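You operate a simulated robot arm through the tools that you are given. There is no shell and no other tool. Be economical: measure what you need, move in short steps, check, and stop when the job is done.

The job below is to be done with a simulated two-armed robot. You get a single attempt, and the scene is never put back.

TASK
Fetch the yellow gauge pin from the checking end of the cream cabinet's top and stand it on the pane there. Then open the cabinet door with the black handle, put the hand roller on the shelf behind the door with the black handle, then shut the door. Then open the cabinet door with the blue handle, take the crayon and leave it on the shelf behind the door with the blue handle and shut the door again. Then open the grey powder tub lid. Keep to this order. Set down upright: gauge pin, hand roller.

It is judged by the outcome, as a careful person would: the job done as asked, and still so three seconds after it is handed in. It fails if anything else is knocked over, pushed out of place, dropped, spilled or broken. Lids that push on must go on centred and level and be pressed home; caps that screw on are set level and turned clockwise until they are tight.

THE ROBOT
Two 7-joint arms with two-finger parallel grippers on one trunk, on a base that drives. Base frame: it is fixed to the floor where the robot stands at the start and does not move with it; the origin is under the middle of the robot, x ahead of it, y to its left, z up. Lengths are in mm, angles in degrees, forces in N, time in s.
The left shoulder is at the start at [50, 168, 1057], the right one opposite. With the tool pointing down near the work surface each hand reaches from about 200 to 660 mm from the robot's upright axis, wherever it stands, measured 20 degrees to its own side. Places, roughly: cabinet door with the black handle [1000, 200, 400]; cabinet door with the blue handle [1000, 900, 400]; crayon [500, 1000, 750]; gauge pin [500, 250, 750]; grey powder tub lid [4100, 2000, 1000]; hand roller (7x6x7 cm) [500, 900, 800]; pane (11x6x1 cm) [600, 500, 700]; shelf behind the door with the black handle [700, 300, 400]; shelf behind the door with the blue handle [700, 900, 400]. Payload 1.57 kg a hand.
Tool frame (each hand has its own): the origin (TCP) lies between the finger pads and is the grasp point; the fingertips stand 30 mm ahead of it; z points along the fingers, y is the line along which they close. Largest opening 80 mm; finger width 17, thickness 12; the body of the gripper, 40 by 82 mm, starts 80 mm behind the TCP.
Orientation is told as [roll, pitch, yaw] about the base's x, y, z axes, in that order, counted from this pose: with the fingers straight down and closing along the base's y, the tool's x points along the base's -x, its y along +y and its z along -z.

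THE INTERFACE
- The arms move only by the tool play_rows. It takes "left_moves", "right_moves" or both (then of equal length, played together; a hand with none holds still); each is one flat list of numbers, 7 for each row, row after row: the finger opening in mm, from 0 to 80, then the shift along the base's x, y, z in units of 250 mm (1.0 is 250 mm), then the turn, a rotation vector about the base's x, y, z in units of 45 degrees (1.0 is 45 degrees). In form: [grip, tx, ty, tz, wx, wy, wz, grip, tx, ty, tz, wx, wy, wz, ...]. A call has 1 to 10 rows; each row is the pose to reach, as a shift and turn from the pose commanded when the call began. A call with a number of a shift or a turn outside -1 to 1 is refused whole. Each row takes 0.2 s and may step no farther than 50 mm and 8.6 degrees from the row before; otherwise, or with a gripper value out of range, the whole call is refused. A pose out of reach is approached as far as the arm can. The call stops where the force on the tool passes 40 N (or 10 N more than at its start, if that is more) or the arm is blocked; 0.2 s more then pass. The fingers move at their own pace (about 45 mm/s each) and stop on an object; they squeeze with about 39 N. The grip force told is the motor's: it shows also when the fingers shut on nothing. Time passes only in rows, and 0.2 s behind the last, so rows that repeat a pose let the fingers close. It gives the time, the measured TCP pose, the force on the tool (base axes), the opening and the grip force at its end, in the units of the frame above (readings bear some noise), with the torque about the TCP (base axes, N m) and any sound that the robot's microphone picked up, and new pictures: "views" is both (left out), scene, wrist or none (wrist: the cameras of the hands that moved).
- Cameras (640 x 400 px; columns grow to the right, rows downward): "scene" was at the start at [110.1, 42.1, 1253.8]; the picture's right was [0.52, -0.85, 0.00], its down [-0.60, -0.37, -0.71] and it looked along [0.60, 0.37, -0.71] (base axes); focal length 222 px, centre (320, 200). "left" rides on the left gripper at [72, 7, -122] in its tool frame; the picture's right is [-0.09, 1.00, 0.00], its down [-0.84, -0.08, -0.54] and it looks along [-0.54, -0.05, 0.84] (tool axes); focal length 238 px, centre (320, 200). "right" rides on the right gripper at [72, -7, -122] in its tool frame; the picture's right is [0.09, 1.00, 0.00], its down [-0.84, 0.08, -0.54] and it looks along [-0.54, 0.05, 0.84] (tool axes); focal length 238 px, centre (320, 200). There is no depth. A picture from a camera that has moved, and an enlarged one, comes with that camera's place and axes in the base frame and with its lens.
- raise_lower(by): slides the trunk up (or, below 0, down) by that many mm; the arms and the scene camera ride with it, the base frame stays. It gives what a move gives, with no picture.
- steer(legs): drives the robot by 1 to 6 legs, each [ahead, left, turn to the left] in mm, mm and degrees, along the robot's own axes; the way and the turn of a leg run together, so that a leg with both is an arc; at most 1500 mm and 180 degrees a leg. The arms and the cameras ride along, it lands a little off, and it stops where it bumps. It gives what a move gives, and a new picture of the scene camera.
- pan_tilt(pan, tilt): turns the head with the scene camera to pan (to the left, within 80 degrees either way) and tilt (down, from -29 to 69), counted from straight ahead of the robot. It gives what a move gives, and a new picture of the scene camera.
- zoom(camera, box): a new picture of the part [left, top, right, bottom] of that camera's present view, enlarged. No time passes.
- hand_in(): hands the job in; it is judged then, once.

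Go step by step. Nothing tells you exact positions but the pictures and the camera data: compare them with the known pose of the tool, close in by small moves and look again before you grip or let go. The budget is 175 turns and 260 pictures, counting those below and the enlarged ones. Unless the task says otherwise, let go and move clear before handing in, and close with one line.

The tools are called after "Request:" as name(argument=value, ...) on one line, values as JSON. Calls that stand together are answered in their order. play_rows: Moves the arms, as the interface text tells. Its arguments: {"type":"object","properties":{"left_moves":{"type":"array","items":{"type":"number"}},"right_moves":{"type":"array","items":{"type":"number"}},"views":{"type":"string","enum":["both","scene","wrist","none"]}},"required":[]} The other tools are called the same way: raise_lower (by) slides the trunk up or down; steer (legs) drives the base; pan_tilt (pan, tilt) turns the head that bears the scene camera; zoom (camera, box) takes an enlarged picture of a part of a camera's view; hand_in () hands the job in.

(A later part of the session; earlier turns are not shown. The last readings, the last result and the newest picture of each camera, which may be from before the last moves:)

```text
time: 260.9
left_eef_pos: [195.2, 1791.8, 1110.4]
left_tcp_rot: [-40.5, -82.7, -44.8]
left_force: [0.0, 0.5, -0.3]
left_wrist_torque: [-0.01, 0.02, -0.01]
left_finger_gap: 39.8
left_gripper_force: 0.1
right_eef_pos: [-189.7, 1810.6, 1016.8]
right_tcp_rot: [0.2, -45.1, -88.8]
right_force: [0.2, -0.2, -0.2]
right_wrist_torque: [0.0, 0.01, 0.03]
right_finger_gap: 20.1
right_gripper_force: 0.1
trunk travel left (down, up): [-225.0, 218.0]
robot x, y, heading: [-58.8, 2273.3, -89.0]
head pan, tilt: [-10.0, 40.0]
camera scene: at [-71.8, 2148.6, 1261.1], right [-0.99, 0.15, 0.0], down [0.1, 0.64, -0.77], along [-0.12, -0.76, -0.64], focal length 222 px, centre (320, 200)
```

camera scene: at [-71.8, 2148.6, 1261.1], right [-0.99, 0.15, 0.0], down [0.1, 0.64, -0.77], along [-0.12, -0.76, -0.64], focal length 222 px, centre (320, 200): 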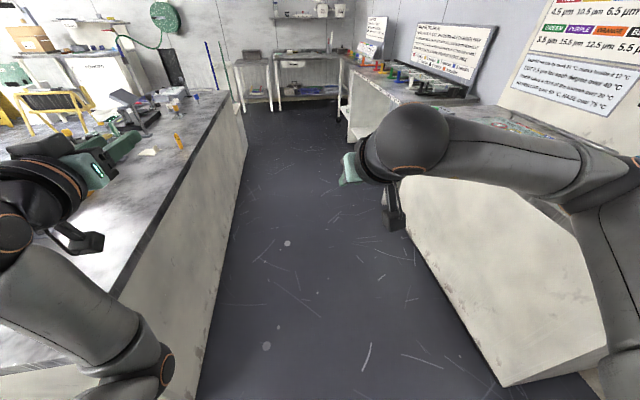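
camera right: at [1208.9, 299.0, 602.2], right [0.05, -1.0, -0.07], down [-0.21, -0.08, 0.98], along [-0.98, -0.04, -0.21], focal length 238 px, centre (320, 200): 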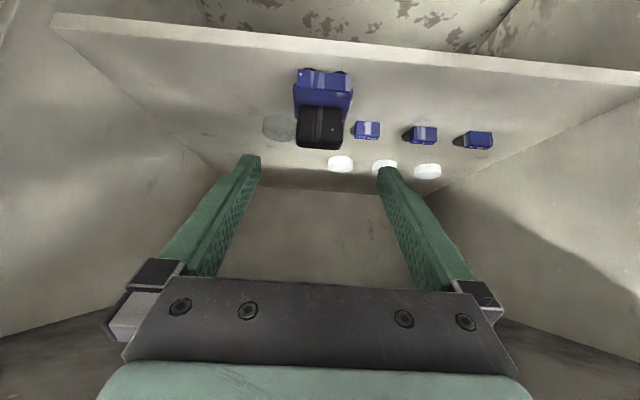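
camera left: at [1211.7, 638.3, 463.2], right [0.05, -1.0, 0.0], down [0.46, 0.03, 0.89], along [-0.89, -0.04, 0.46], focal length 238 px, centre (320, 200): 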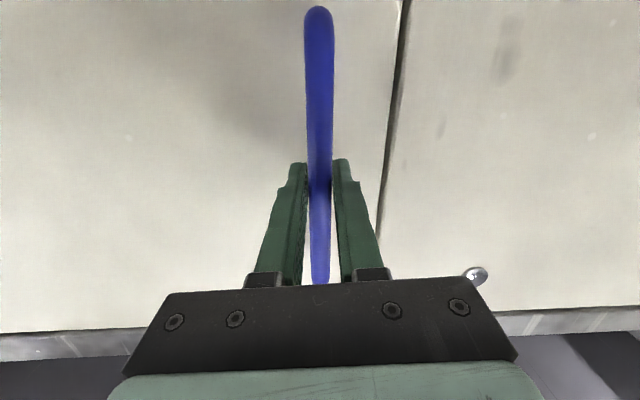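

Now move down the aisle, turn to face the bench, and strafe to the crayon.

Request:
steer(legs=[[300, 0, 0], [0, 0, 89], [0, -800, 0]])

Request:
pan_tilt(pan=0, tilt=45)

```text
time: 270.6
left_eef_pos: [439.0, 1414.5, 1109.7]
left_tcp_rot: [-40.6, -82.6, 44.3]
left_force: [0.1, -0.7, 0.1]
left_wrist_torque: [0.04, 0.01, 0.01]
left_finger_gap: 39.8
left_gripper_force: 0.0
right_eef_pos: [415.6, 1031.0, 1015.0]
right_tcp_rot: [0.1, -45.1, 0.3]
right_force: [0.2, 0.1, 0.3]
right_wrist_torque: [0.0, -0.02, -0.01]
right_finger_gap: 20.1
right_gripper_force: 0.1
trunk travel left (down, up): [-225.0, 218.0]
robot x, y, heading: [-46.5, 1168.7, 0.4]
head pan, tilt: [-10.0, 40.0]
camera scene: at [78.7, 1153.1, 1261.1], right [-0.17, -0.99, 0.0], down [-0.63, 0.11, -0.77], along [0.76, -0.13, -0.64], focal length 222 px, centre (320, 200)
```

scene: 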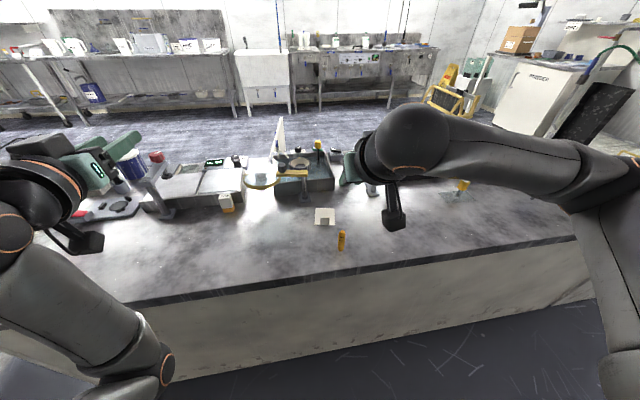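

```text
time: 271.4
left_eef_pos: [439.2, 1415.3, 1107.7]
left_tcp_rot: [-40.7, -82.6, 44.4]
left_force: [0.6, 0.4, -0.5]
left_wrist_torque: [0.01, 0.0, -0.04]
left_finger_gap: 40.0
left_gripper_force: 0.0
right_eef_pos: [415.3, 1030.9, 1015.3]
right_tcp_rot: [0.2, -45.0, 0.3]
right_force: [0.8, 0.5, -0.8]
right_wrist_torque: [0.03, 0.01, -0.01]
right_finger_gap: 20.2
right_gripper_force: 0.0
trunk travel left (down, up): [-225.0, 218.0]
robot x, y, heading: [-47.3, 1168.8, 0.6]
head pan, tilt: [0.0, 45.0]
camera scene: at [76.2, 1168.0, 1253.9], right [0.01, -1.0, 0.0], down [-0.71, 0.0, -0.71], along [0.71, 0.0, -0.71], focal length 222 px, centre (320, 200)
```

scene: 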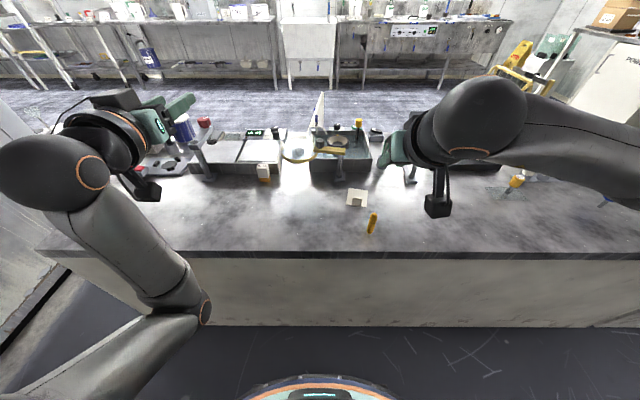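

The crayon stands at about (461, 1027), with its top near z 822. I'll bring the right hand to a pre-grasp pose with fingers open.

Request:
play_rows(right_moves=[40, -0.04, -0.005, -0.14, 0, 0, 0, 60, -0.08, -0.01, -0.28, 0, 0, 0, 60, -0.11, -0.014, -0.42, 0, 0, 0, 60, -0.13, -0.016, -0.56, 0, 0, 0], views="wrist")

Request:
zoom(camera="scene", box=[330, 160, 450, 250])

```text
time: 272.4
left_eef_pos: [439.4, 1416.3, 1108.5]
left_tcp_rot: [-40.7, -82.6, 44.3]
left_force: [0.4, 1.0, -0.2]
left_wrist_torque: [0.02, 0.0, -0.01]
left_finger_gap: 39.7
left_gripper_force: 0.1
right_eef_pos: [382.7, 1026.4, 873.5]
right_tcp_rot: [0.1, -45.1, 0.2]
right_force: [-0.2, -0.3, 0.1]
right_wrist_torque: [0.01, 0.0, -0.01]
right_finger_gap: 60.0
right_gripper_force: 0.2
trunk travel left (down, up): [-225.0, 218.0]
robot x, y, heading: [-48.8, 1167.8, 0.4]
head pan, tilt: [0.0, 45.0]
camera right: at [246.6, 1019.7, 908.6], right [-0.07, 1.0, -0.06], down [0.21, 0.08, 0.98], along [0.98, 0.06, -0.21], focal length 238 px, centre (320, 200)
```

right: 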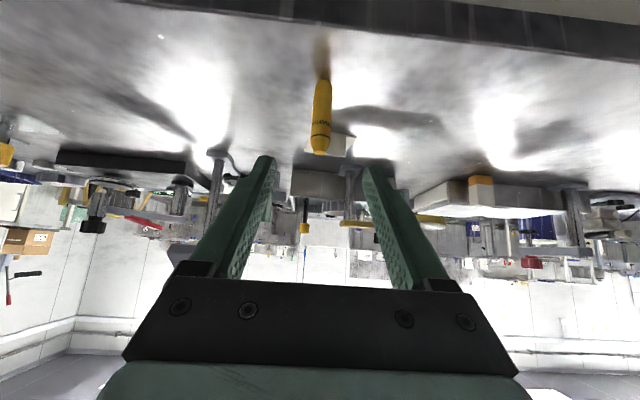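

```text
4.44 times, centred on (390, 205) of scene
camera zoom: at [76.2, 1167.9, 1253.9], right [0.01, -1.0, 0.0], down [-0.71, 0.0, -0.71], along [0.71, 0.0, -0.71], focal length 985 px, centre (9, 178)
```

zoom: 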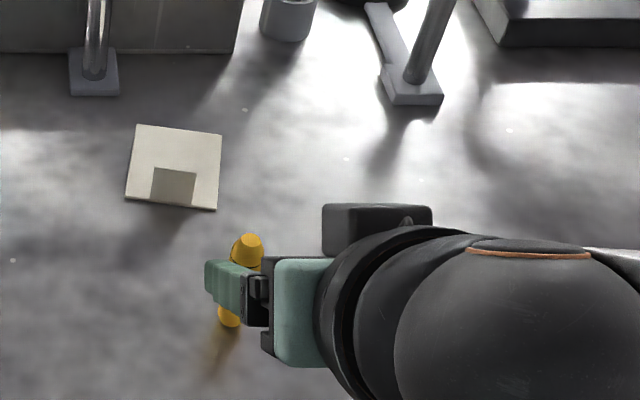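

The crayon is centred at (459, 1028). I'll advance, close and lift.

Request:
play_rows(right_moves=[60, 0.1, 0.006, -0.1, 0, 0, 0, 60, 0.2, 0.006, -0.2, 0, 0, 0, 60, 0.306, 0.006, -0.312, 0, 0, 0, 60, 0.306, 0.006, -0.312, 0, 0, 0], views="wrist")

Request:
play_rows(right_moves=[5, 0, 0, 0, 0, 0, 0, 5, 0, 0, 0, 0, 0, 0, 5, 0, 0, 0, 0, 0, 0, 5, 0, 0, 0.02, 0, 0, 0, 5, 0, 0, 0.12, 0, 0, 0, 5, 0, 0, 0.26, 0, 0, 0], views="both")

```text
time: 273.4
left_eef_pos: [440.7, 1415.4, 1109.0]
left_tcp_rot: [-40.6, -82.7, 44.3]
left_force: [-0.8, 0.2, 0.3]
left_wrist_torque: [0.0, 0.02, 0.0]
left_finger_gap: 40.0
left_gripper_force: 0.1
right_eef_pos: [460.2, 1028.9, 794.8]
right_tcp_rot: [-0.1, -45.2, 0.4]
right_force: [-0.1, 0.0, -0.1]
right_wrist_torque: [-0.01, -0.01, 0.0]
right_finger_gap: 60.0
right_gripper_force: 0.1
trunk travel left (down, up): [-225.0, 218.0]
robot x, y, heading: [-43.4, 1164.9, 0.6]
head pan, tilt: [0.0, 45.0]
camera right: at [323.3, 1021.7, 830.0], right [-0.07, 1.0, -0.06], down [0.21, 0.08, 0.98], along [0.98, 0.06, -0.21], focal length 238 px, centre (320, 200)
```

right: 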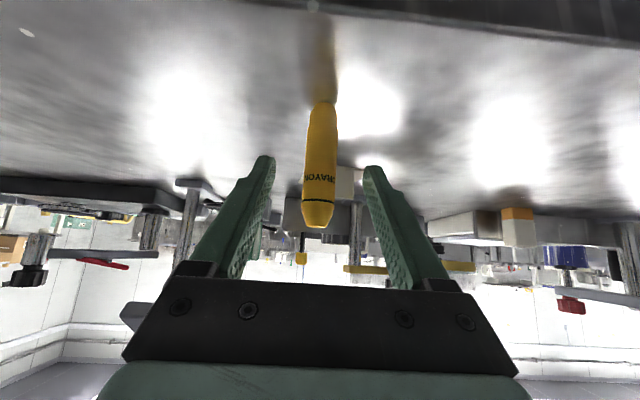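

```text
time: 274.8
left_eef_pos: [439.1, 1414.7, 1108.5]
left_tcp_rot: [-40.7, -82.6, 44.4]
left_force: [0.8, 0.1, 0.0]
left_wrist_torque: [0.0, 0.02, -0.04]
left_finger_gap: 39.9
left_gripper_force: 0.1
right_eef_pos: [456.8, 1028.6, 860.7]
right_tcp_rot: [0.0, -45.1, 0.3]
right_force: [0.3, 0.4, 0.0]
right_wrist_torque: [-0.01, 0.01, -0.02]
right_finger_gap: 17.3
right_gripper_force: 32.3
trunk travel left (down, up): [-225.0, 218.0]
robot x, y, heading: [-42.1, 1169.0, 0.5]
head pan, tilt: [0.0, 45.0]
camera scene: at [76.1, 1168.0, 1253.8], right [0.01, -1.0, 0.0], down [-0.71, 0.0, -0.71], along [0.71, 0.0, -0.71], focal length 222 px, centre (320, 200)
camera right: at [321.4, 1021.4, 895.5], right [-0.07, 1.0, -0.06], down [0.21, 0.08, 0.98], along [0.98, 0.06, -0.21], focal length 238 px, centre (320, 200)
```

scene: 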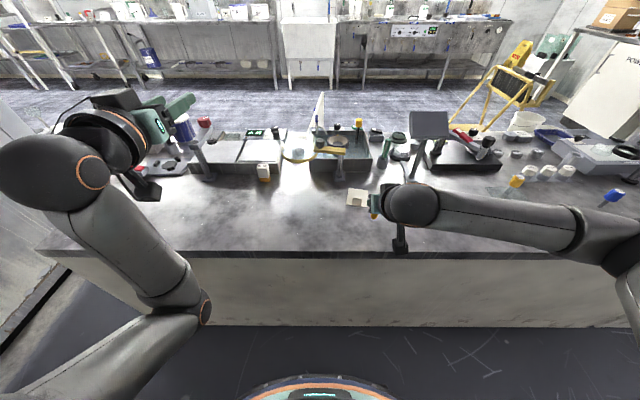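
right: 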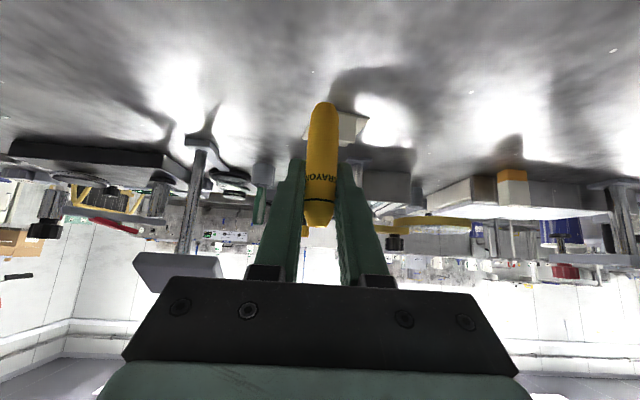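

The crayon is held. I'll lift it to travel height and drive back round.

Request:
play_rows(right_moves=[5, -0.03, 0, 0.17, 0, 0, 0, 5, -0.06, 0, 0.34, 0, 0, 0, 5, -0.1, 0, 0.5, 0, 0, 0, 5, -0.14, 0, 0.66, 0, 0, 0, 5, -0.16, 0, 0.78, 0, 0, 0], views="none")

Request:
steer(legs=[[0, 830, 0], [0, 0, -90.4], [-285, 0, 0], [0, 760, 0]])

```text
time: 275.9
left_eef_pos: [439.9, 1416.7, 1110.0]
left_tcp_rot: [-40.7, -82.5, 44.4]
left_force: [0.1, 0.9, 0.5]
left_wrist_torque: [-0.02, -0.05, 0.01]
left_finger_gap: 40.0
left_gripper_force: 0.0
right_eef_pos: [418.9, 1029.1, 1058.6]
right_tcp_rot: [0.0, -45.1, 0.3]
right_force: [-0.1, 0.3, -0.2]
right_wrist_torque: [0.03, 0.01, 0.02]
right_finger_gap: 17.2
right_gripper_force: 32.0
trunk travel left (down, up): [-225.0, 218.0]
robot x, y, heading: [-42.4, 1169.2, 0.2]
head pan, tilt: [0.0, 45.0]
```

```text
time: 289.6
left_eef_pos: [960.6, 1781.8, 1108.5]
left_tcp_rot: [-40.8, -82.6, -46.8]
left_force: [0.9, 0.3, -0.1]
left_wrist_torque: [0.01, 0.0, 0.04]
left_finger_gap: 40.1
left_gripper_force: 0.1
right_eef_pos: [573.2, 1809.1, 1058.5]
right_tcp_rot: [0.1, -45.2, -90.9]
right_force: [0.3, 0.0, -1.1]
right_wrist_torque: [-0.01, 0.01, -0.02]
right_finger_gap: 17.4
right_gripper_force: 32.1
trunk travel left (down, up): [-225.0, 218.0]
robot x, y, heading: [724.5, 2275.7, -90.9]
head pan, tilt: [0.0, 45.0]
camera scene: at [720.3, 2150.3, 1253.9], right [-1.0, 0.02, 0.0], down [0.01, 0.71, -0.71], along [-0.01, -0.71, -0.71], focal length 222 px, centre (320, 200)
```

scene: 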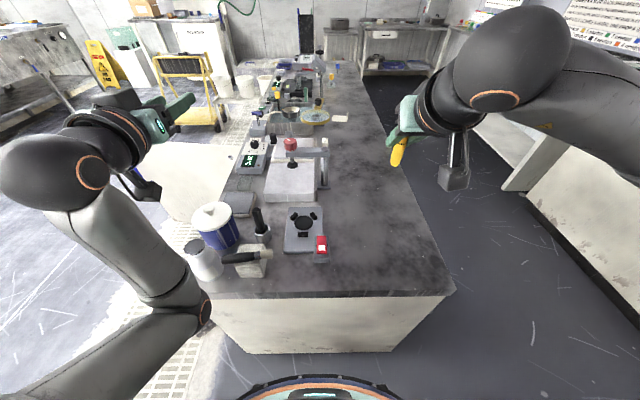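

The crayon is secure. I'll go on out to x 2250, down, turn to face the cabinet, and line up with the blue cupboard.

Request:
steer(legs=[[0, 770, 0.9], [0, 760, 0], [950, 0, 0], [0, 0, -90], [0, 560, 0]])

Request:
pan_tilt(pan=0, tilt=35)

```text
time: 308.4
left_eef_pos: [1803.9, 526.3, 1108.7]
left_tcp_rot: [-40.8, -82.6, -133.0]
left_force: [-0.3, -0.5, 0.0]
left_wrist_torque: [-0.03, -0.02, -0.01]
left_finger_gap: 40.3
left_gripper_force: 0.1
right_eef_pos: [1806.2, 912.0, 1058.2]
right_tcp_rot: [0.1, -45.1, -176.9]
right_force: [0.4, -0.3, -0.2]
right_wrist_torque: [-0.01, -0.01, -0.05]
right_finger_gap: 17.1
right_gripper_force: 32.2
trunk travel left (down, up): [-225.0, 218.0]
robot x, y, heading: [2276.7, 794.0, -177.0]
head pan, tilt: [0.0, 45.0]
camera scene: at [2156.8, 789.1, 1253.9], right [-0.05, 1.0, 0.0], down [0.71, 0.04, -0.71], along [-0.71, -0.04, -0.71], focal length 222 px, centre (320, 200)
```

scene: 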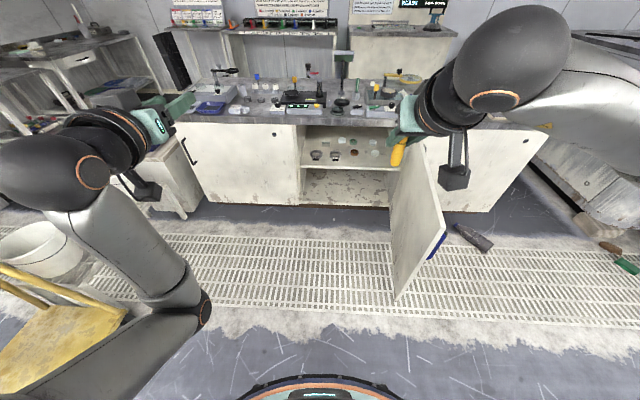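

```text
time: 309.1
left_eef_pos: [1803.6, 525.9, 1108.3]
left_tcp_rot: [-40.8, -82.5, -132.9]
left_force: [-0.3, -0.2, 0.8]
left_wrist_torque: [0.01, -0.01, 0.02]
left_finger_gap: 40.0
left_gripper_force: 0.0
right_eef_pos: [1806.8, 912.1, 1058.3]
right_tcp_rot: [0.1, -45.1, -177.1]
right_force: [0.5, -0.3, -0.7]
right_wrist_torque: [0.01, 0.0, 0.0]
right_finger_gap: 17.1
right_gripper_force: 32.1
trunk travel left (down, up): [-225.0, 218.0]
robot x, y, heading: [2278.4, 794.8, -177.2]
head pan, tilt: [0.0, 35.0]
camera scene: at [2150.1, 788.9, 1268.6], right [-0.05, 1.0, 0.0], down [0.57, 0.03, -0.82], along [-0.82, -0.04, -0.57], focal length 222 px, centre (320, 200)
```

scene: 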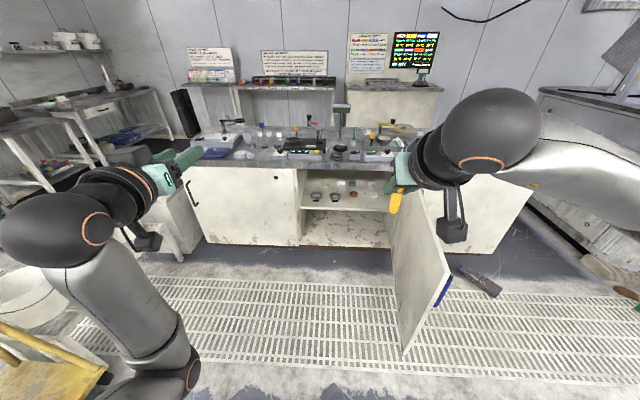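

Request:
zoom(camera="scene", box=[285, 150, 415, 250])

```text
4.00 times, centred on (350, 200) of scene
camera zoom: at [2150.1, 788.9, 1268.6], right [-0.05, 1.0, 0.0], down [0.57, 0.03, -0.82], along [-0.82, -0.04, -0.57], focal length 886 px, centre (200, 200)
```

zoom: 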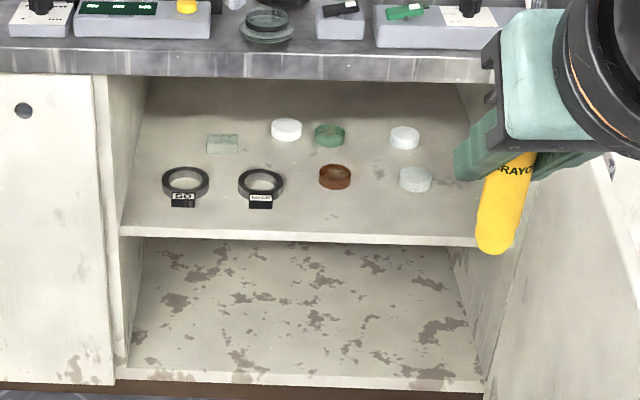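

The free spot on the front of the blue-door shelf is around (930, 970). I'll drive in and lower the trunk.

Request:
steer(legs=[[0, -15, -2.8], [660, 0, 0]])

Request:
raise_lower(by=-220)

Request:
pan_tilt(pan=-10, tilt=40)

```text
time: 313.1
left_eef_pos: [1132.4, 562.1, 1108.9]
left_tcp_rot: [-40.6, -82.5, -135.8]
left_force: [-0.3, 0.0, -0.5]
left_wrist_torque: [0.02, -0.02, -0.01]
left_finger_gap: 40.1
left_gripper_force: 0.1
right_eef_pos: [1156.4, 950.6, 1058.6]
right_tcp_rot: [0.0, -45.1, -179.9]
right_force: [0.0, 0.3, -0.3]
right_wrist_torque: [0.01, -0.02, 0.01]
right_finger_gap: 17.3
right_gripper_force: 32.4
trunk travel left (down, up): [-225.0, 218.0]
robot x, y, heading: [1621.3, 811.4, -180.0]
head pan, tilt: [0.0, 35.0]
camera scene: at [1493.4, 808.6, 1268.6], right [0.0, 1.0, 0.0], down [0.57, 0.0, -0.82], along [-0.82, 0.0, -0.57], focal length 222 px, centre (320, 200)
```

scene: 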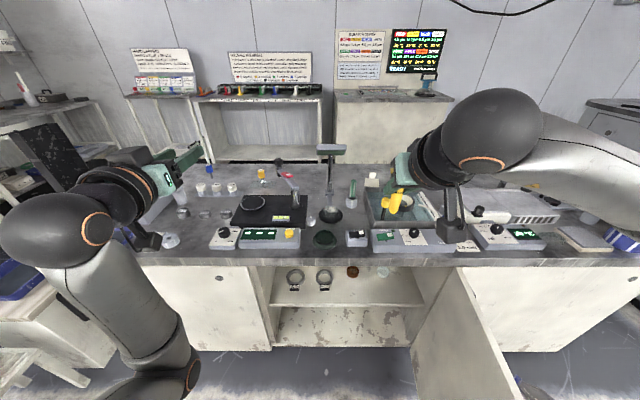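

```text
time: 315.5
left_eef_pos: [1134.1, 562.0, 889.7]
left_tcp_rot: [-40.6, -82.7, -135.7]
left_force: [0.7, -0.3, 0.7]
left_wrist_torque: [0.0, 0.02, 0.01]
left_finger_gap: 40.1
left_gripper_force: 0.0
right_eef_pos: [1155.6, 948.1, 838.9]
right_tcp_rot: [0.1, -45.1, -179.9]
right_force: [-0.4, -1.2, 0.1]
right_wrist_torque: [-0.02, -0.01, 0.0]
right_finger_gap: 17.2
right_gripper_force: 32.1
trunk travel left (down, up): [-5.0, 438.0]
robot x, y, heading: [1621.8, 809.9, -180.1]
head pan, tilt: [0.0, 35.0]
```

```text
time: 316.2
left_eef_pos: [1133.4, 562.6, 889.1]
left_tcp_rot: [-40.7, -82.7, -135.8]
left_force: [0.8, -0.9, -0.1]
left_wrist_torque: [0.0, -0.03, -0.02]
left_finger_gap: 40.0
left_gripper_force: 0.2
right_eef_pos: [1155.9, 949.6, 838.0]
right_tcp_rot: [0.0, -45.1, -179.9]
right_force: [-0.2, 0.6, 0.3]
right_wrist_torque: [0.01, -0.02, 0.0]
right_finger_gap: 17.0
right_gripper_force: 32.3
trunk travel left (down, up): [-5.0, 438.0]
robot x, y, heading: [1621.6, 808.4, -179.7]
head pan, tilt: [-10.0, 40.0]
camera scene: at [1497.8, 823.4, 1041.1], right [0.17, 0.99, 0.0], down [0.63, -0.11, -0.77], along [-0.76, 0.13, -0.64], focal length 222 px, centre (320, 200)
```

scene: 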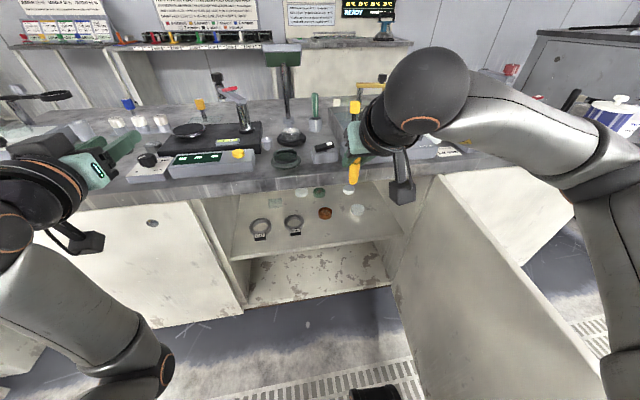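

Same approach as before: lower outside the opening, then go in above the shelf.

Request:
play_rows(right_moves=[5, 0.02, 0, -0.18, 0, 0, 0, 5, 0.04, 0, -0.36, 0, 0, 0, 5, 0.04, 0, -0.54, 0, 0, 0, 5, 0.04, 0, -0.72, 0, 0, 0, 5, 0.04, 0, -0.9, 0, 0, 0], views="scene")

Request:
play_rows(right_moves=[5, 0, 0, -0.18, 0, 0, 0, 5, 0, 0, -0.34, 0, 0, 0, 5, -0.17, 0.02, -0.38, 0, 0, 0, 5, -0.34, 0.03, -0.38, 0, 0, 0, 5, -0.51, 0.05, -0.38, 0, 0, 0, 5, -0.68, 0.07, -0.38, 0, 0, 0, 5, -0.85, 0.07, -0.38, 0, 0, 0, 5, -0.93, 0.07, -0.38, 0, 0, 0])

Request:
zoom(camera="scene", box=[230, 170, 410, 290])

```text
time: 317.4
left_eef_pos: [1133.8, 561.7, 888.7]
left_tcp_rot: [-40.8, -82.5, -135.7]
left_force: [0.2, 0.1, 0.2]
left_wrist_torque: [-0.01, 0.01, -0.01]
left_finger_gap: 40.0
left_gripper_force: 0.1
right_eef_pos: [1168.5, 951.2, 610.3]
right_tcp_rot: [0.0, -45.2, -179.8]
right_force: [-0.5, 0.5, -0.4]
right_wrist_torque: [0.01, 0.02, 0.01]
right_finger_gap: 17.2
right_gripper_force: 32.6
trunk travel left (down, up): [-5.0, 438.0]
robot x, y, heading: [1622.3, 809.0, -179.6]
head pan, tilt: [-10.0, 40.0]
camera scene: at [1497.9, 823.3, 1041.2], right [0.17, 0.99, 0.0], down [0.63, -0.11, -0.77], along [-0.75, 0.13, -0.64], focal length 222 px, centre (320, 200)
```

scene: 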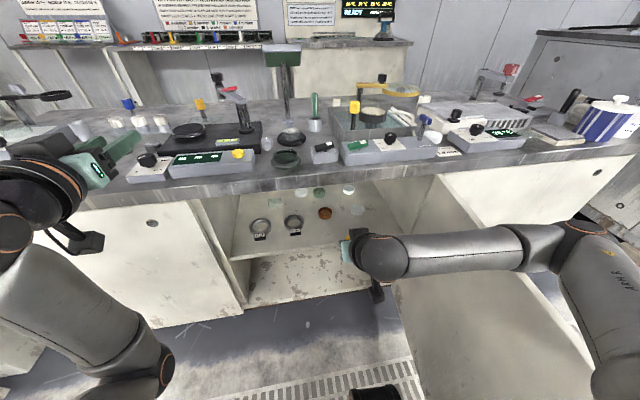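

```text
time: 319.2
left_eef_pos: [1133.5, 563.3, 888.2]
left_tcp_rot: [-40.8, -82.6, -135.8]
left_force: [-0.3, 0.5, -0.8]
left_wrist_torque: [0.0, -0.01, 0.02]
left_finger_gap: 40.2
left_gripper_force: 0.1
right_eef_pos: [933.5, 966.0, 519.0]
right_tcp_rot: [0.1, -45.1, -179.9]
right_force: [0.5, 0.4, -0.6]
right_wrist_torque: [0.0, 0.0, -0.01]
right_finger_gap: 17.1
right_gripper_force: 31.4
trunk travel left (down, up): [-5.0, 438.0]
robot x, y, heading: [1621.8, 813.4, -179.5]
head pan, tilt: [-10.0, 40.0]
camera scene: at [1497.8, 823.4, 1041.1], right [0.17, 0.99, 0.0], down [0.63, -0.11, -0.77], along [-0.75, 0.13, -0.64], focal length 222 px, centre (320, 200)
camera right: at [1071.5, 974.0, 553.9], right [0.07, -1.0, -0.06], down [-0.21, -0.08, 0.98], along [-0.98, -0.05, -0.21], focal length 238 px, centre (320, 200)
```

scene: 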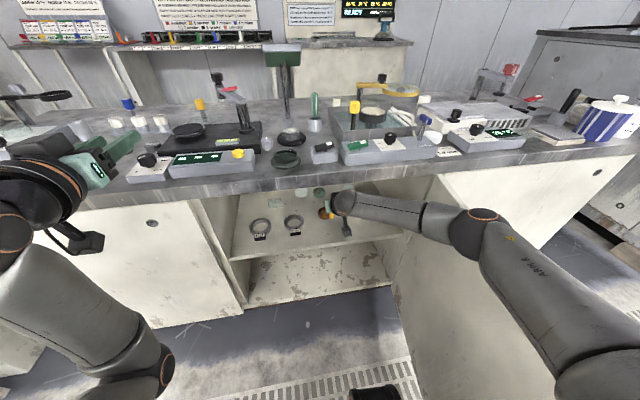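
right: 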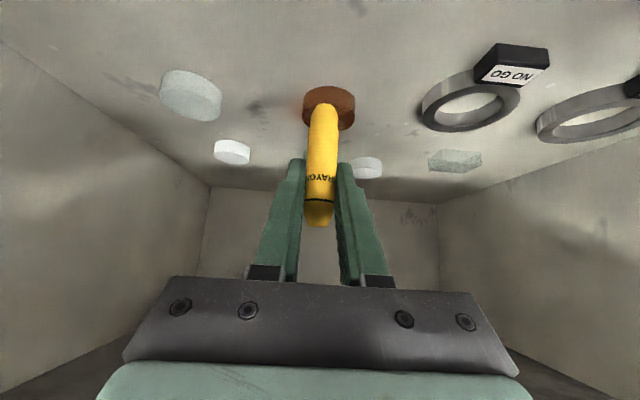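

```text
3.33 times, centred on (320, 230) of scene
camera zoom: at [1497.8, 823.4, 1041.1], right [0.17, 0.99, 0.0], down [0.63, -0.11, -0.77], along [-0.75, 0.13, -0.64], focal length 739 px, centre (320, 100)
```

zoom: 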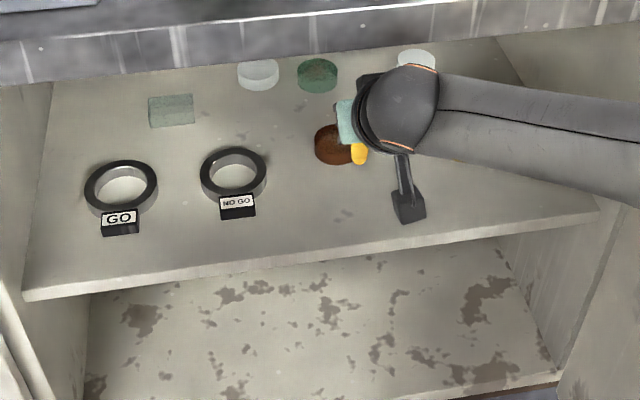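

The spot by the brown disc is a bit tight, so I'll shift 35 mm in +y and 8 mm outward. Then I'll lower slowly.

Request:
play_rows(right_moves=[5, 0.03, 0.07, 0, 0, 0, 0, 5, 0.035, 0.14, 0, 0, 0, 0, 5, 0.035, 0.14, -0.1, 0, 0, 0, 5, 0.035, 0.14, -0.19, 0, 0, 0, 5, 0.035, 0.14, -0.205, 0, 0, 0], views="wrist")

Request:
play_rows(right_moves=[5, 0, 0, -0.01, 0, 0, 0, 5, 0, 0, -0.02, 0, 0, 0, 5, 0, 0, -0.026, 0, 0, 0], views="none")

```text
time: 320.4
left_eef_pos: [1135.3, 563.3, 888.7]
left_tcp_rot: [-40.7, -82.5, -135.8]
left_force: [0.3, 0.0, 0.1]
left_wrist_torque: [0.04, 0.0, 0.03]
left_finger_gap: 40.0
left_gripper_force: 0.0
right_eef_pos: [940.7, 1001.7, 466.5]
right_tcp_rot: [0.1, -45.0, -179.9]
right_force: [-0.4, -0.2, -0.7]
right_wrist_torque: [0.01, -0.01, -0.02]
right_finger_gap: 17.1
right_gripper_force: 32.2
trunk travel left (down, up): [-5.0, 438.0]
robot x, y, heading: [1619.6, 811.6, -179.8]
head pan, tilt: [-10.0, 40.0]
camera right: at [1079.6, 1008.8, 501.2], right [0.07, -1.0, -0.06], down [-0.21, -0.08, 0.98], along [-0.98, -0.05, -0.21], focal length 238 px, centre (320, 200)
```

right: 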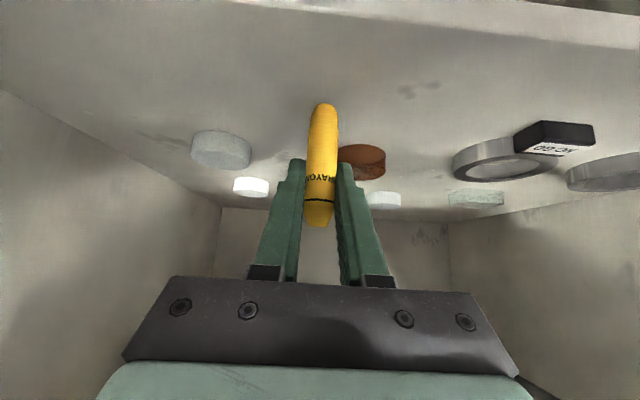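

```text
time: 321.2
left_eef_pos: [1133.6, 562.3, 889.0]
left_tcp_rot: [-40.7, -82.6, -135.8]
left_force: [-0.6, -0.2, 0.1]
left_wrist_torque: [0.0, 0.01, 0.02]
left_finger_gap: 40.2
left_gripper_force: 0.0
right_eef_pos: [942.1, 1001.2, 459.6]
right_tcp_rot: [0.0, -45.1, -179.9]
right_force: [0.1, -0.2, 0.1]
right_wrist_torque: [-0.02, 0.04, 0.02]
right_finger_gap: 17.3
right_gripper_force: 32.3
trunk travel left (down, up): [-5.0, 438.0]
robot x, y, heading: [1620.7, 807.7, -179.6]
head pan, tilt: [-10.0, 40.0]
```

Almost there; I'll go down finely to contact.

Request:
play_rows(right_moves=[5, 0, 0, -0.006, 0, 0, 0, 5, 0, 0, -0.012, 0, 0, 0, 5, 0, 0, -0.018, 0, 0, 0], views="wrist")

```text
time: 322.0
left_eef_pos: [1134.5, 562.0, 889.8]
left_tcp_rot: [-40.9, -82.7, -135.5]
left_force: [0.2, 0.0, 0.4]
left_wrist_torque: [0.01, 0.0, 0.01]
left_finger_gap: 40.0
left_gripper_force: 0.0
right_eef_pos: [941.2, 1001.5, 455.8]
right_tcp_rot: [0.1, -45.2, -179.8]
right_force: [1.2, 0.4, 3.5]
right_wrist_torque: [0.06, -0.06, -0.02]
right_finger_gap: 17.2
right_gripper_force: 32.2
trunk travel left (down, up): [-5.0, 438.0]
robot x, y, heading: [1621.0, 811.8, -179.9]
head pan, tilt: [-10.0, 40.0]
camera right: at [1079.9, 1009.6, 490.4], right [0.07, -1.0, -0.06], down [-0.2, -0.08, 0.98], along [-0.98, -0.05, -0.21], focal length 238 px, centre (320, 200)
```

right: 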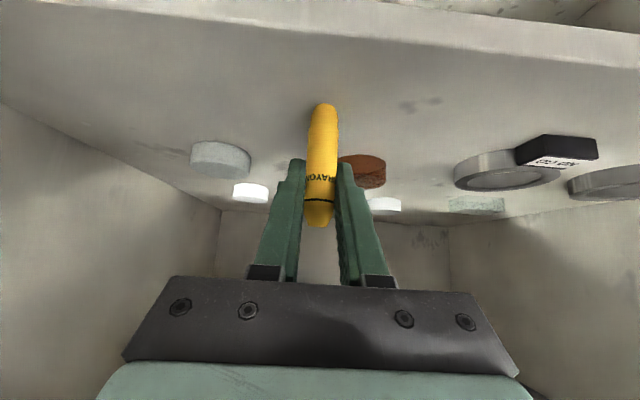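

The crayon touches the shelf lightly, at 3.5 N. I'll open gently.

Request:
play_rows(right_moves=[24, 0, 0, 0, 0, 0, 0, 34, 0, 0, 0, 0, 0, 0, 50, 0, 0, 0, 0, 0, 0, 60, 0, 0, 0, 0, 0, 0], views="wrist")

```text
time: 323.0
left_eef_pos: [1133.9, 562.2, 889.0]
left_tcp_rot: [-40.7, -82.6, -135.8]
left_force: [0.0, -0.6, 0.0]
left_wrist_torque: [-0.01, 0.04, 0.0]
left_finger_gap: 39.9
left_gripper_force: 0.1
right_eef_pos: [941.6, 1002.2, 455.8]
right_tcp_rot: [0.2, -45.1, -179.9]
right_force: [0.6, 0.4, 0.0]
right_wrist_torque: [-0.01, -0.02, -0.02]
right_finger_gap: 60.1
right_gripper_force: 0.1
trunk travel left (down, up): [-5.0, 438.0]
robot x, y, heading: [1622.6, 810.8, -179.8]
head pan, tilt: [-10.0, 40.0]
camera right: at [1080.2, 1009.5, 489.5], right [0.07, -1.0, -0.06], down [-0.21, -0.08, 0.98], along [-0.98, -0.05, -0.21], focal length 238 px, centre (320, 200)
```

right: 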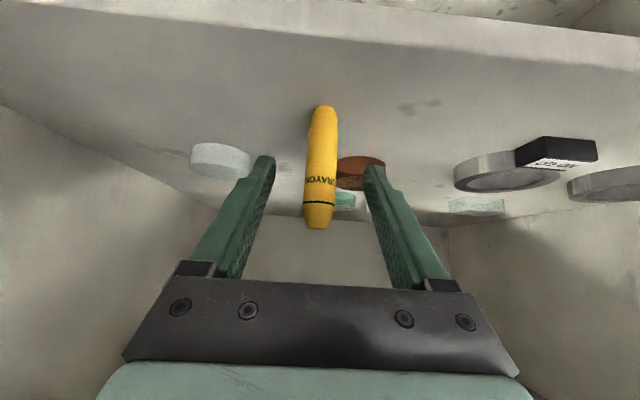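

The crayon stands on its own. I'll draw back along the hand's axis, then up outside.

Request:
play_rows(right_moves=[60, 0.1, 0, 0.1, 0, 0, 0, 60, 0.22, 0, 0.22, 0, 0, 0, 60, 0.35, 0, 0.33, 0, 0, 0, 60, 0.52, 0, 0.38, 0, 0, 0, 60, 0.7, 0, 0.42, 0, 0, 0, 60, 0.87, -0.02, 0.5, 0, 0, 0, 40, 0.92, -0.05, 0.66, 0, 0, 0, 20, 0.92, -0.1, 0.84, 0, 0, 0, 20, 0.92, -0.15, 1.0, 0, 0, 0], views="scene")

Request:
zoom(camera="scene", box=[230, 170, 410, 290])

```text
time: 325.0
left_eef_pos: [1134.6, 563.0, 888.7]
left_tcp_rot: [-40.7, -82.7, -135.8]
left_force: [0.3, -0.5, -0.7]
left_wrist_torque: [-0.02, -0.02, 0.02]
left_finger_gap: 39.7
left_gripper_force: 0.1
right_eef_pos: [1174.2, 964.6, 703.4]
right_tcp_rot: [0.0, -45.0, -179.8]
right_force: [-1.4, 0.1, 0.9]
right_wrist_torque: [-0.01, 0.01, 0.03]
right_finger_gap: 19.8
right_gripper_force: 0.1
trunk travel left (down, up): [-5.0, 438.0]
robot x, y, heading: [1619.8, 810.1, -180.0]
head pan, tilt: [-10.0, 40.0]
camera scene: at [1497.8, 823.5, 1041.1], right [0.17, 0.99, 0.0], down [0.63, -0.11, -0.77], along [-0.75, 0.13, -0.64], focal length 222 px, centre (320, 200)
```

scene: 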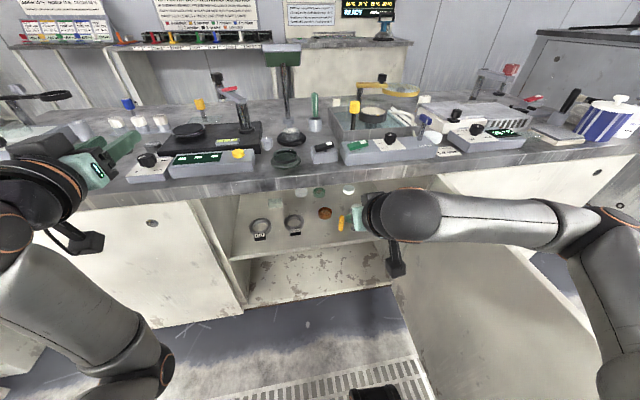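

```text
3.33 times, centred on (320, 230) of scene
camera zoom: at [1497.8, 823.5, 1041.1], right [0.17, 0.99, 0.0], down [0.63, -0.11, -0.77], along [-0.75, 0.13, -0.64], focal length 739 px, centre (320, 100)
```

zoom: 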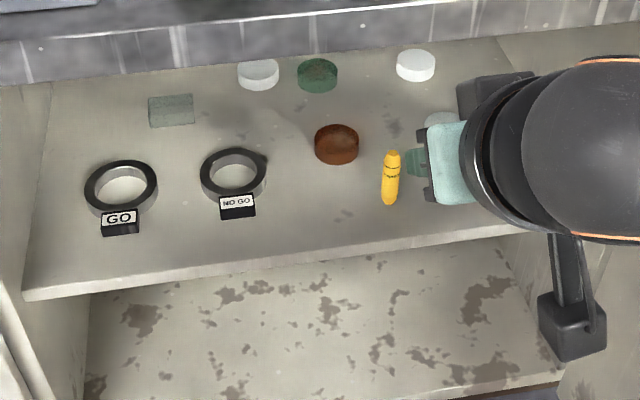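

The crayon stands on the shelf. I'll back out and go round to the outer face of the blue door.

Request:
play_rows(right_moves=[20, 0, 0, 0.18, 0, 0, 0, 20, 0, 0, 0.36, 0, 0, 0], views="none")

Request:
steer(legs=[[-610, 0, 0], [0, -750, 0]])

Request:
raise_lower(by=100)

Request:
play_rows(left_moves=[40, 0, 0, -0.19, 0, 0, 0, 0, 0, 0, -0.38, 0, 0, 0, 0, 0, 0, -0.57, 0, 0, 0, 0, 0, 0, -0.76, 0, 0, 0, 0, 0, 0, -0.95, 0, 0, 0], views="none")

Request:
play_rows(left_moves=[0, 0, 0, -0.19, 0, 0, 0, 0, 0, 0, -0.38, 0, 0, 0, 0, 0, 0, -0.57, 0, 0, 0], views="scene")

```text
time: 325.6
left_eef_pos: [1133.8, 561.7, 888.4]
left_tcp_rot: [-40.7, -82.6, -135.8]
left_force: [0.7, 0.6, 0.6]
left_wrist_torque: [-0.02, -0.01, 0.04]
left_finger_gap: 39.9
left_gripper_force: 0.0
right_eef_pos: [1176.7, 961.4, 793.3]
right_tcp_rot: [-0.1, -45.1, -179.8]
right_force: [-0.5, -0.2, -0.9]
right_wrist_torque: [0.04, -0.01, 0.01]
right_finger_gap: 20.0
right_gripper_force: 0.1
trunk travel left (down, up): [-5.0, 438.0]
robot x, y, heading: [1623.1, 816.3, -179.7]
head pan, tilt: [-10.0, 40.0]
```

```text
time: 332.7
left_eef_pos: [1739.6, 1329.8, 888.5]
left_tcp_rot: [-40.8, -82.6, -136.3]
left_force: [-0.2, 0.2, -0.3]
left_wrist_torque: [0.0, 0.02, 0.0]
left_finger_gap: 39.9
left_gripper_force: 0.1
right_eef_pos: [1783.1, 1727.8, 795.0]
right_tcp_rot: [0.0, -45.1, 179.5]
right_force: [-0.6, -0.1, -0.6]
right_wrist_torque: [0.01, 0.01, 0.01]
right_finger_gap: 20.0
right_gripper_force: 0.0
trunk travel left (down, up): [-5.0, 438.0]
robot x, y, heading: [2227.7, 1569.7, 179.6]
head pan, tilt: [-10.0, 40.0]
camera scene: at [2104.5, 1585.7, 1041.1], right [0.18, 0.98, 0.0], down [0.63, -0.12, -0.77], along [-0.75, 0.14, -0.64], focal length 222 px, centre (320, 200)
```

scene: 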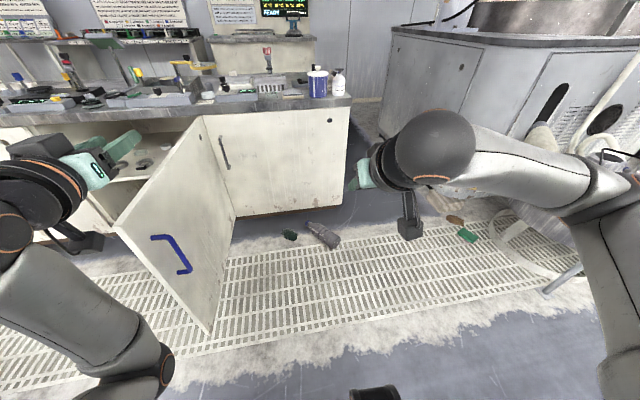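

```text
time: 334.0
left_eef_pos: [1738.9, 1328.1, 988.4]
left_tcp_rot: [-40.7, -82.6, -136.3]
left_force: [0.3, 0.2, 0.2]
left_wrist_torque: [-0.01, -0.01, 0.0]
left_finger_gap: 40.1
left_gripper_force: 0.0
right_eef_pos: [1784.3, 1728.3, 895.1]
right_tcp_rot: [0.1, -45.1, 179.5]
right_force: [-0.3, -0.3, 0.3]
right_wrist_torque: [0.04, -0.01, 0.0]
right_finger_gap: 19.8
right_gripper_force: 0.2
trunk travel left (down, up): [-105.0, 338.0]
robot x, y, heading: [2228.1, 1570.6, 179.5]
head pan, tilt: [-10.0, 40.0]
```

```text
time: 335.2
left_eef_pos: [1740.4, 1327.8, 750.1]
left_tcp_rot: [-40.7, -82.6, -136.6]
left_force: [0.1, -0.9, -0.7]
left_wrist_torque: [0.04, -0.02, -0.03]
left_finger_gap: 0.0
left_gripper_force: 21.5
right_eef_pos: [1783.6, 1728.0, 893.8]
right_tcp_rot: [0.1, -45.1, 179.6]
right_force: [-0.7, -0.2, 0.0]
right_wrist_torque: [0.02, 0.02, -0.01]
right_finger_gap: 20.0
right_gripper_force: 0.1
trunk travel left (down, up): [-105.0, 338.0]
robot x, y, heading: [2228.1, 1570.0, 179.4]
head pan, tilt: [-10.0, 40.0]
```

```text
time: 336.0
left_eef_pos: [1740.7, 1329.8, 606.8]
left_tcp_rot: [-40.8, -82.6, -136.5]
left_force: [0.7, 0.4, 0.8]
left_wrist_torque: [0.0, 0.04, 0.02]
left_finger_gap: 0.1
left_gripper_force: 22.0
right_eef_pos: [1783.7, 1727.5, 894.2]
right_tcp_rot: [0.2, -45.2, 179.5]
right_force: [0.3, 0.4, -0.1]
right_wrist_torque: [0.01, -0.02, -0.01]
right_finger_gap: 20.3
right_gripper_force: 0.1
trunk travel left (down, up): [-105.0, 338.0]
robot x, y, heading: [2225.5, 1570.8, 179.6]
head pan, tilt: [-10.0, 40.0]
camera scene: at [2104.6, 1585.8, 1141.2], right [0.18, 0.98, 0.0], down [0.63, -0.12, -0.77], along [-0.75, 0.14, -0.64], focal length 222 px, centre (320, 200)
```

scene: 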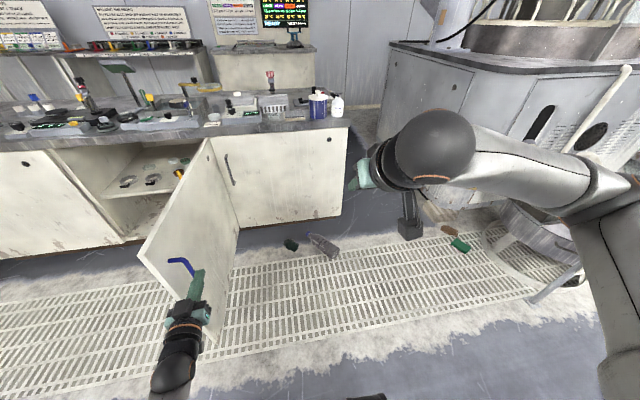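

I'll lower the hand slightly to the bar's height and push the door closed along its arc.

Request:
play_rows(left_moves=[0, 0, 0, -0.12, 0, 0, 0], views="none")

Request:
steer(legs=[[65, 20, 0.4], [50, 175, 0], [50, 150, 0], [85, 120, 0], [60, 60, 0]])

```text
time: 336.4
left_eef_pos: [1740.3, 1328.6, 578.0]
left_tcp_rot: [-41.1, -82.6, -135.9]
left_force: [-0.8, 0.7, -0.4]
left_wrist_torque: [-0.04, 0.03, -0.01]
left_finger_gap: 0.0
left_gripper_force: 21.3
right_eef_pos: [1782.8, 1727.2, 893.4]
right_tcp_rot: [0.1, -45.1, 179.4]
right_force: [-0.6, 0.5, 0.4]
right_wrist_torque: [0.0, -0.01, 0.01]
right_finger_gap: 20.0
right_gripper_force: 0.1
trunk travel left (down, up): [-105.0, 338.0]
robot x, y, heading: [2227.0, 1568.9, 179.4]
head pan, tilt: [-10.0, 40.0]
```

```text
time: 341.2
left_eef_pos: [1431.1, 799.2, 579.4]
left_tcp_rot: [-40.7, -82.6, -136.0]
left_force: [-0.3, 0.1, -0.4]
left_wrist_torque: [-0.02, 0.01, 0.0]
left_finger_gap: 0.0
left_gripper_force: 21.4
right_eef_pos: [1472.3, 1198.4, 893.3]
right_tcp_rot: [0.1, -45.0, 179.8]
right_force: [-0.5, 0.1, -0.5]
right_wrist_torque: [-0.02, -0.04, 0.01]
right_finger_gap: 20.2
right_gripper_force: 0.1
trunk travel left (down, up): [-105.0, 338.0]
robot x, y, heading: [1918.7, 1046.8, 180.0]
head pan, tilt: [-10.0, 40.0]
camera scene: at [1793.9, 1059.1, 1141.1], right [0.17, 0.98, 0.0], down [0.63, -0.11, -0.77], along [-0.75, 0.13, -0.64], focal length 222 px, centre (320, 200)
```

scene: 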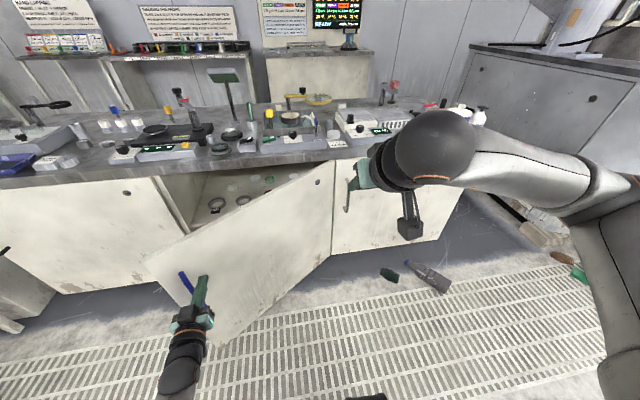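

The door is swinging closed well. Next legs.

Request:
steer(legs=[[60, 38, 0], [55, 30, 0], [50, 22, 0], [40, 15, 0]])

```text
time: 343.9
left_eef_pos: [1226.6, 696.0, 577.2]
left_tcp_rot: [-40.8, -82.7, -136.0]
left_force: [0.3, -0.2, -0.1]
left_wrist_torque: [-0.04, -0.01, -0.01]
left_finger_gap: 0.0
left_gripper_force: 21.7
right_eef_pos: [1269.2, 1095.3, 893.8]
right_tcp_rot: [0.2, -45.1, 179.8]
right_force: [0.3, -0.7, -0.2]
right_wrist_torque: [0.0, 0.01, -0.04]
right_finger_gap: 20.2
right_gripper_force: 0.0
trunk travel left (down, up): [-105.0, 338.0]
robot x, y, heading: [1711.0, 942.6, 179.8]
head pan, tilt: [-10.0, 40.0]
camera scene: at [1589.5, 954.9, 1141.1], right [0.18, 0.98, 0.0], down [0.63, -0.11, -0.77], along [-0.75, 0.14, -0.64], focal length 222 px, centre (320, 200)
```

scene: 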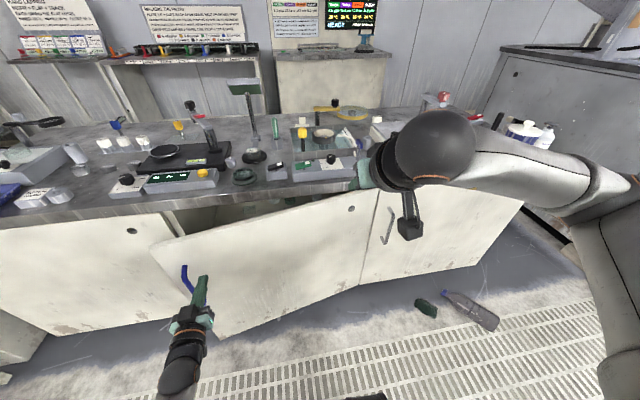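

Now the final push straight in with the left arm.

Request:
play_rows(left_moves=[0, -0.12, 0, 0, 0, 0, 0, 0, -0.24, 0, 0, 0, 0, 0, 0, -0.35, 0, 0, 0, 0, 0, 0, -0.45, 0, 0, 0, 0, 0, 0, -0.53, 0, 0, 0, 0, 0, 0, -0.6, 0, 0, 0, 0, 0, 0, -0.66, 0, 0, 0, 0, 0], views="scene")

```text
time: 345.4
left_eef_pos: [1073.6, 697.6, 579.0]
left_tcp_rot: [-43.0, -82.9, -133.7]
left_force: [9.1, -0.3, 3.9]
left_wrist_torque: [0.03, 0.16, -0.08]
left_finger_gap: 0.0
left_gripper_force: 21.7
right_eef_pos: [1268.6, 1095.0, 893.4]
right_tcp_rot: [0.1, -45.3, 179.9]
right_force: [0.3, -0.6, -0.4]
right_wrist_torque: [0.05, 0.01, 0.01]
right_finger_gap: 19.8
right_gripper_force: 0.2
trunk travel left (down, up): [-105.0, 338.0]
robot x, y, heading: [1711.8, 940.4, 180.1]
head pan, tilt: [-10.0, 40.0]
stopped in row 7 (left hand): the force on the tool passed its limit (the readings are from after the stop); the commanded pose is now the measured one
camera scene: at [1590.5, 954.9, 1141.3], right [0.18, 0.98, 0.0], down [0.63, -0.11, -0.77], along [-0.75, 0.13, -0.64], focal length 222 px, centre (320, 200)
```

scene: 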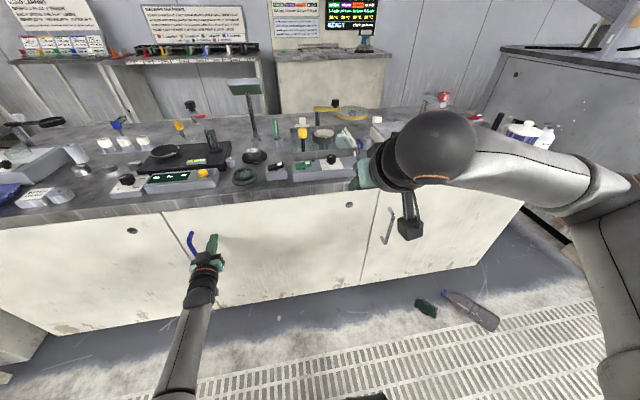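

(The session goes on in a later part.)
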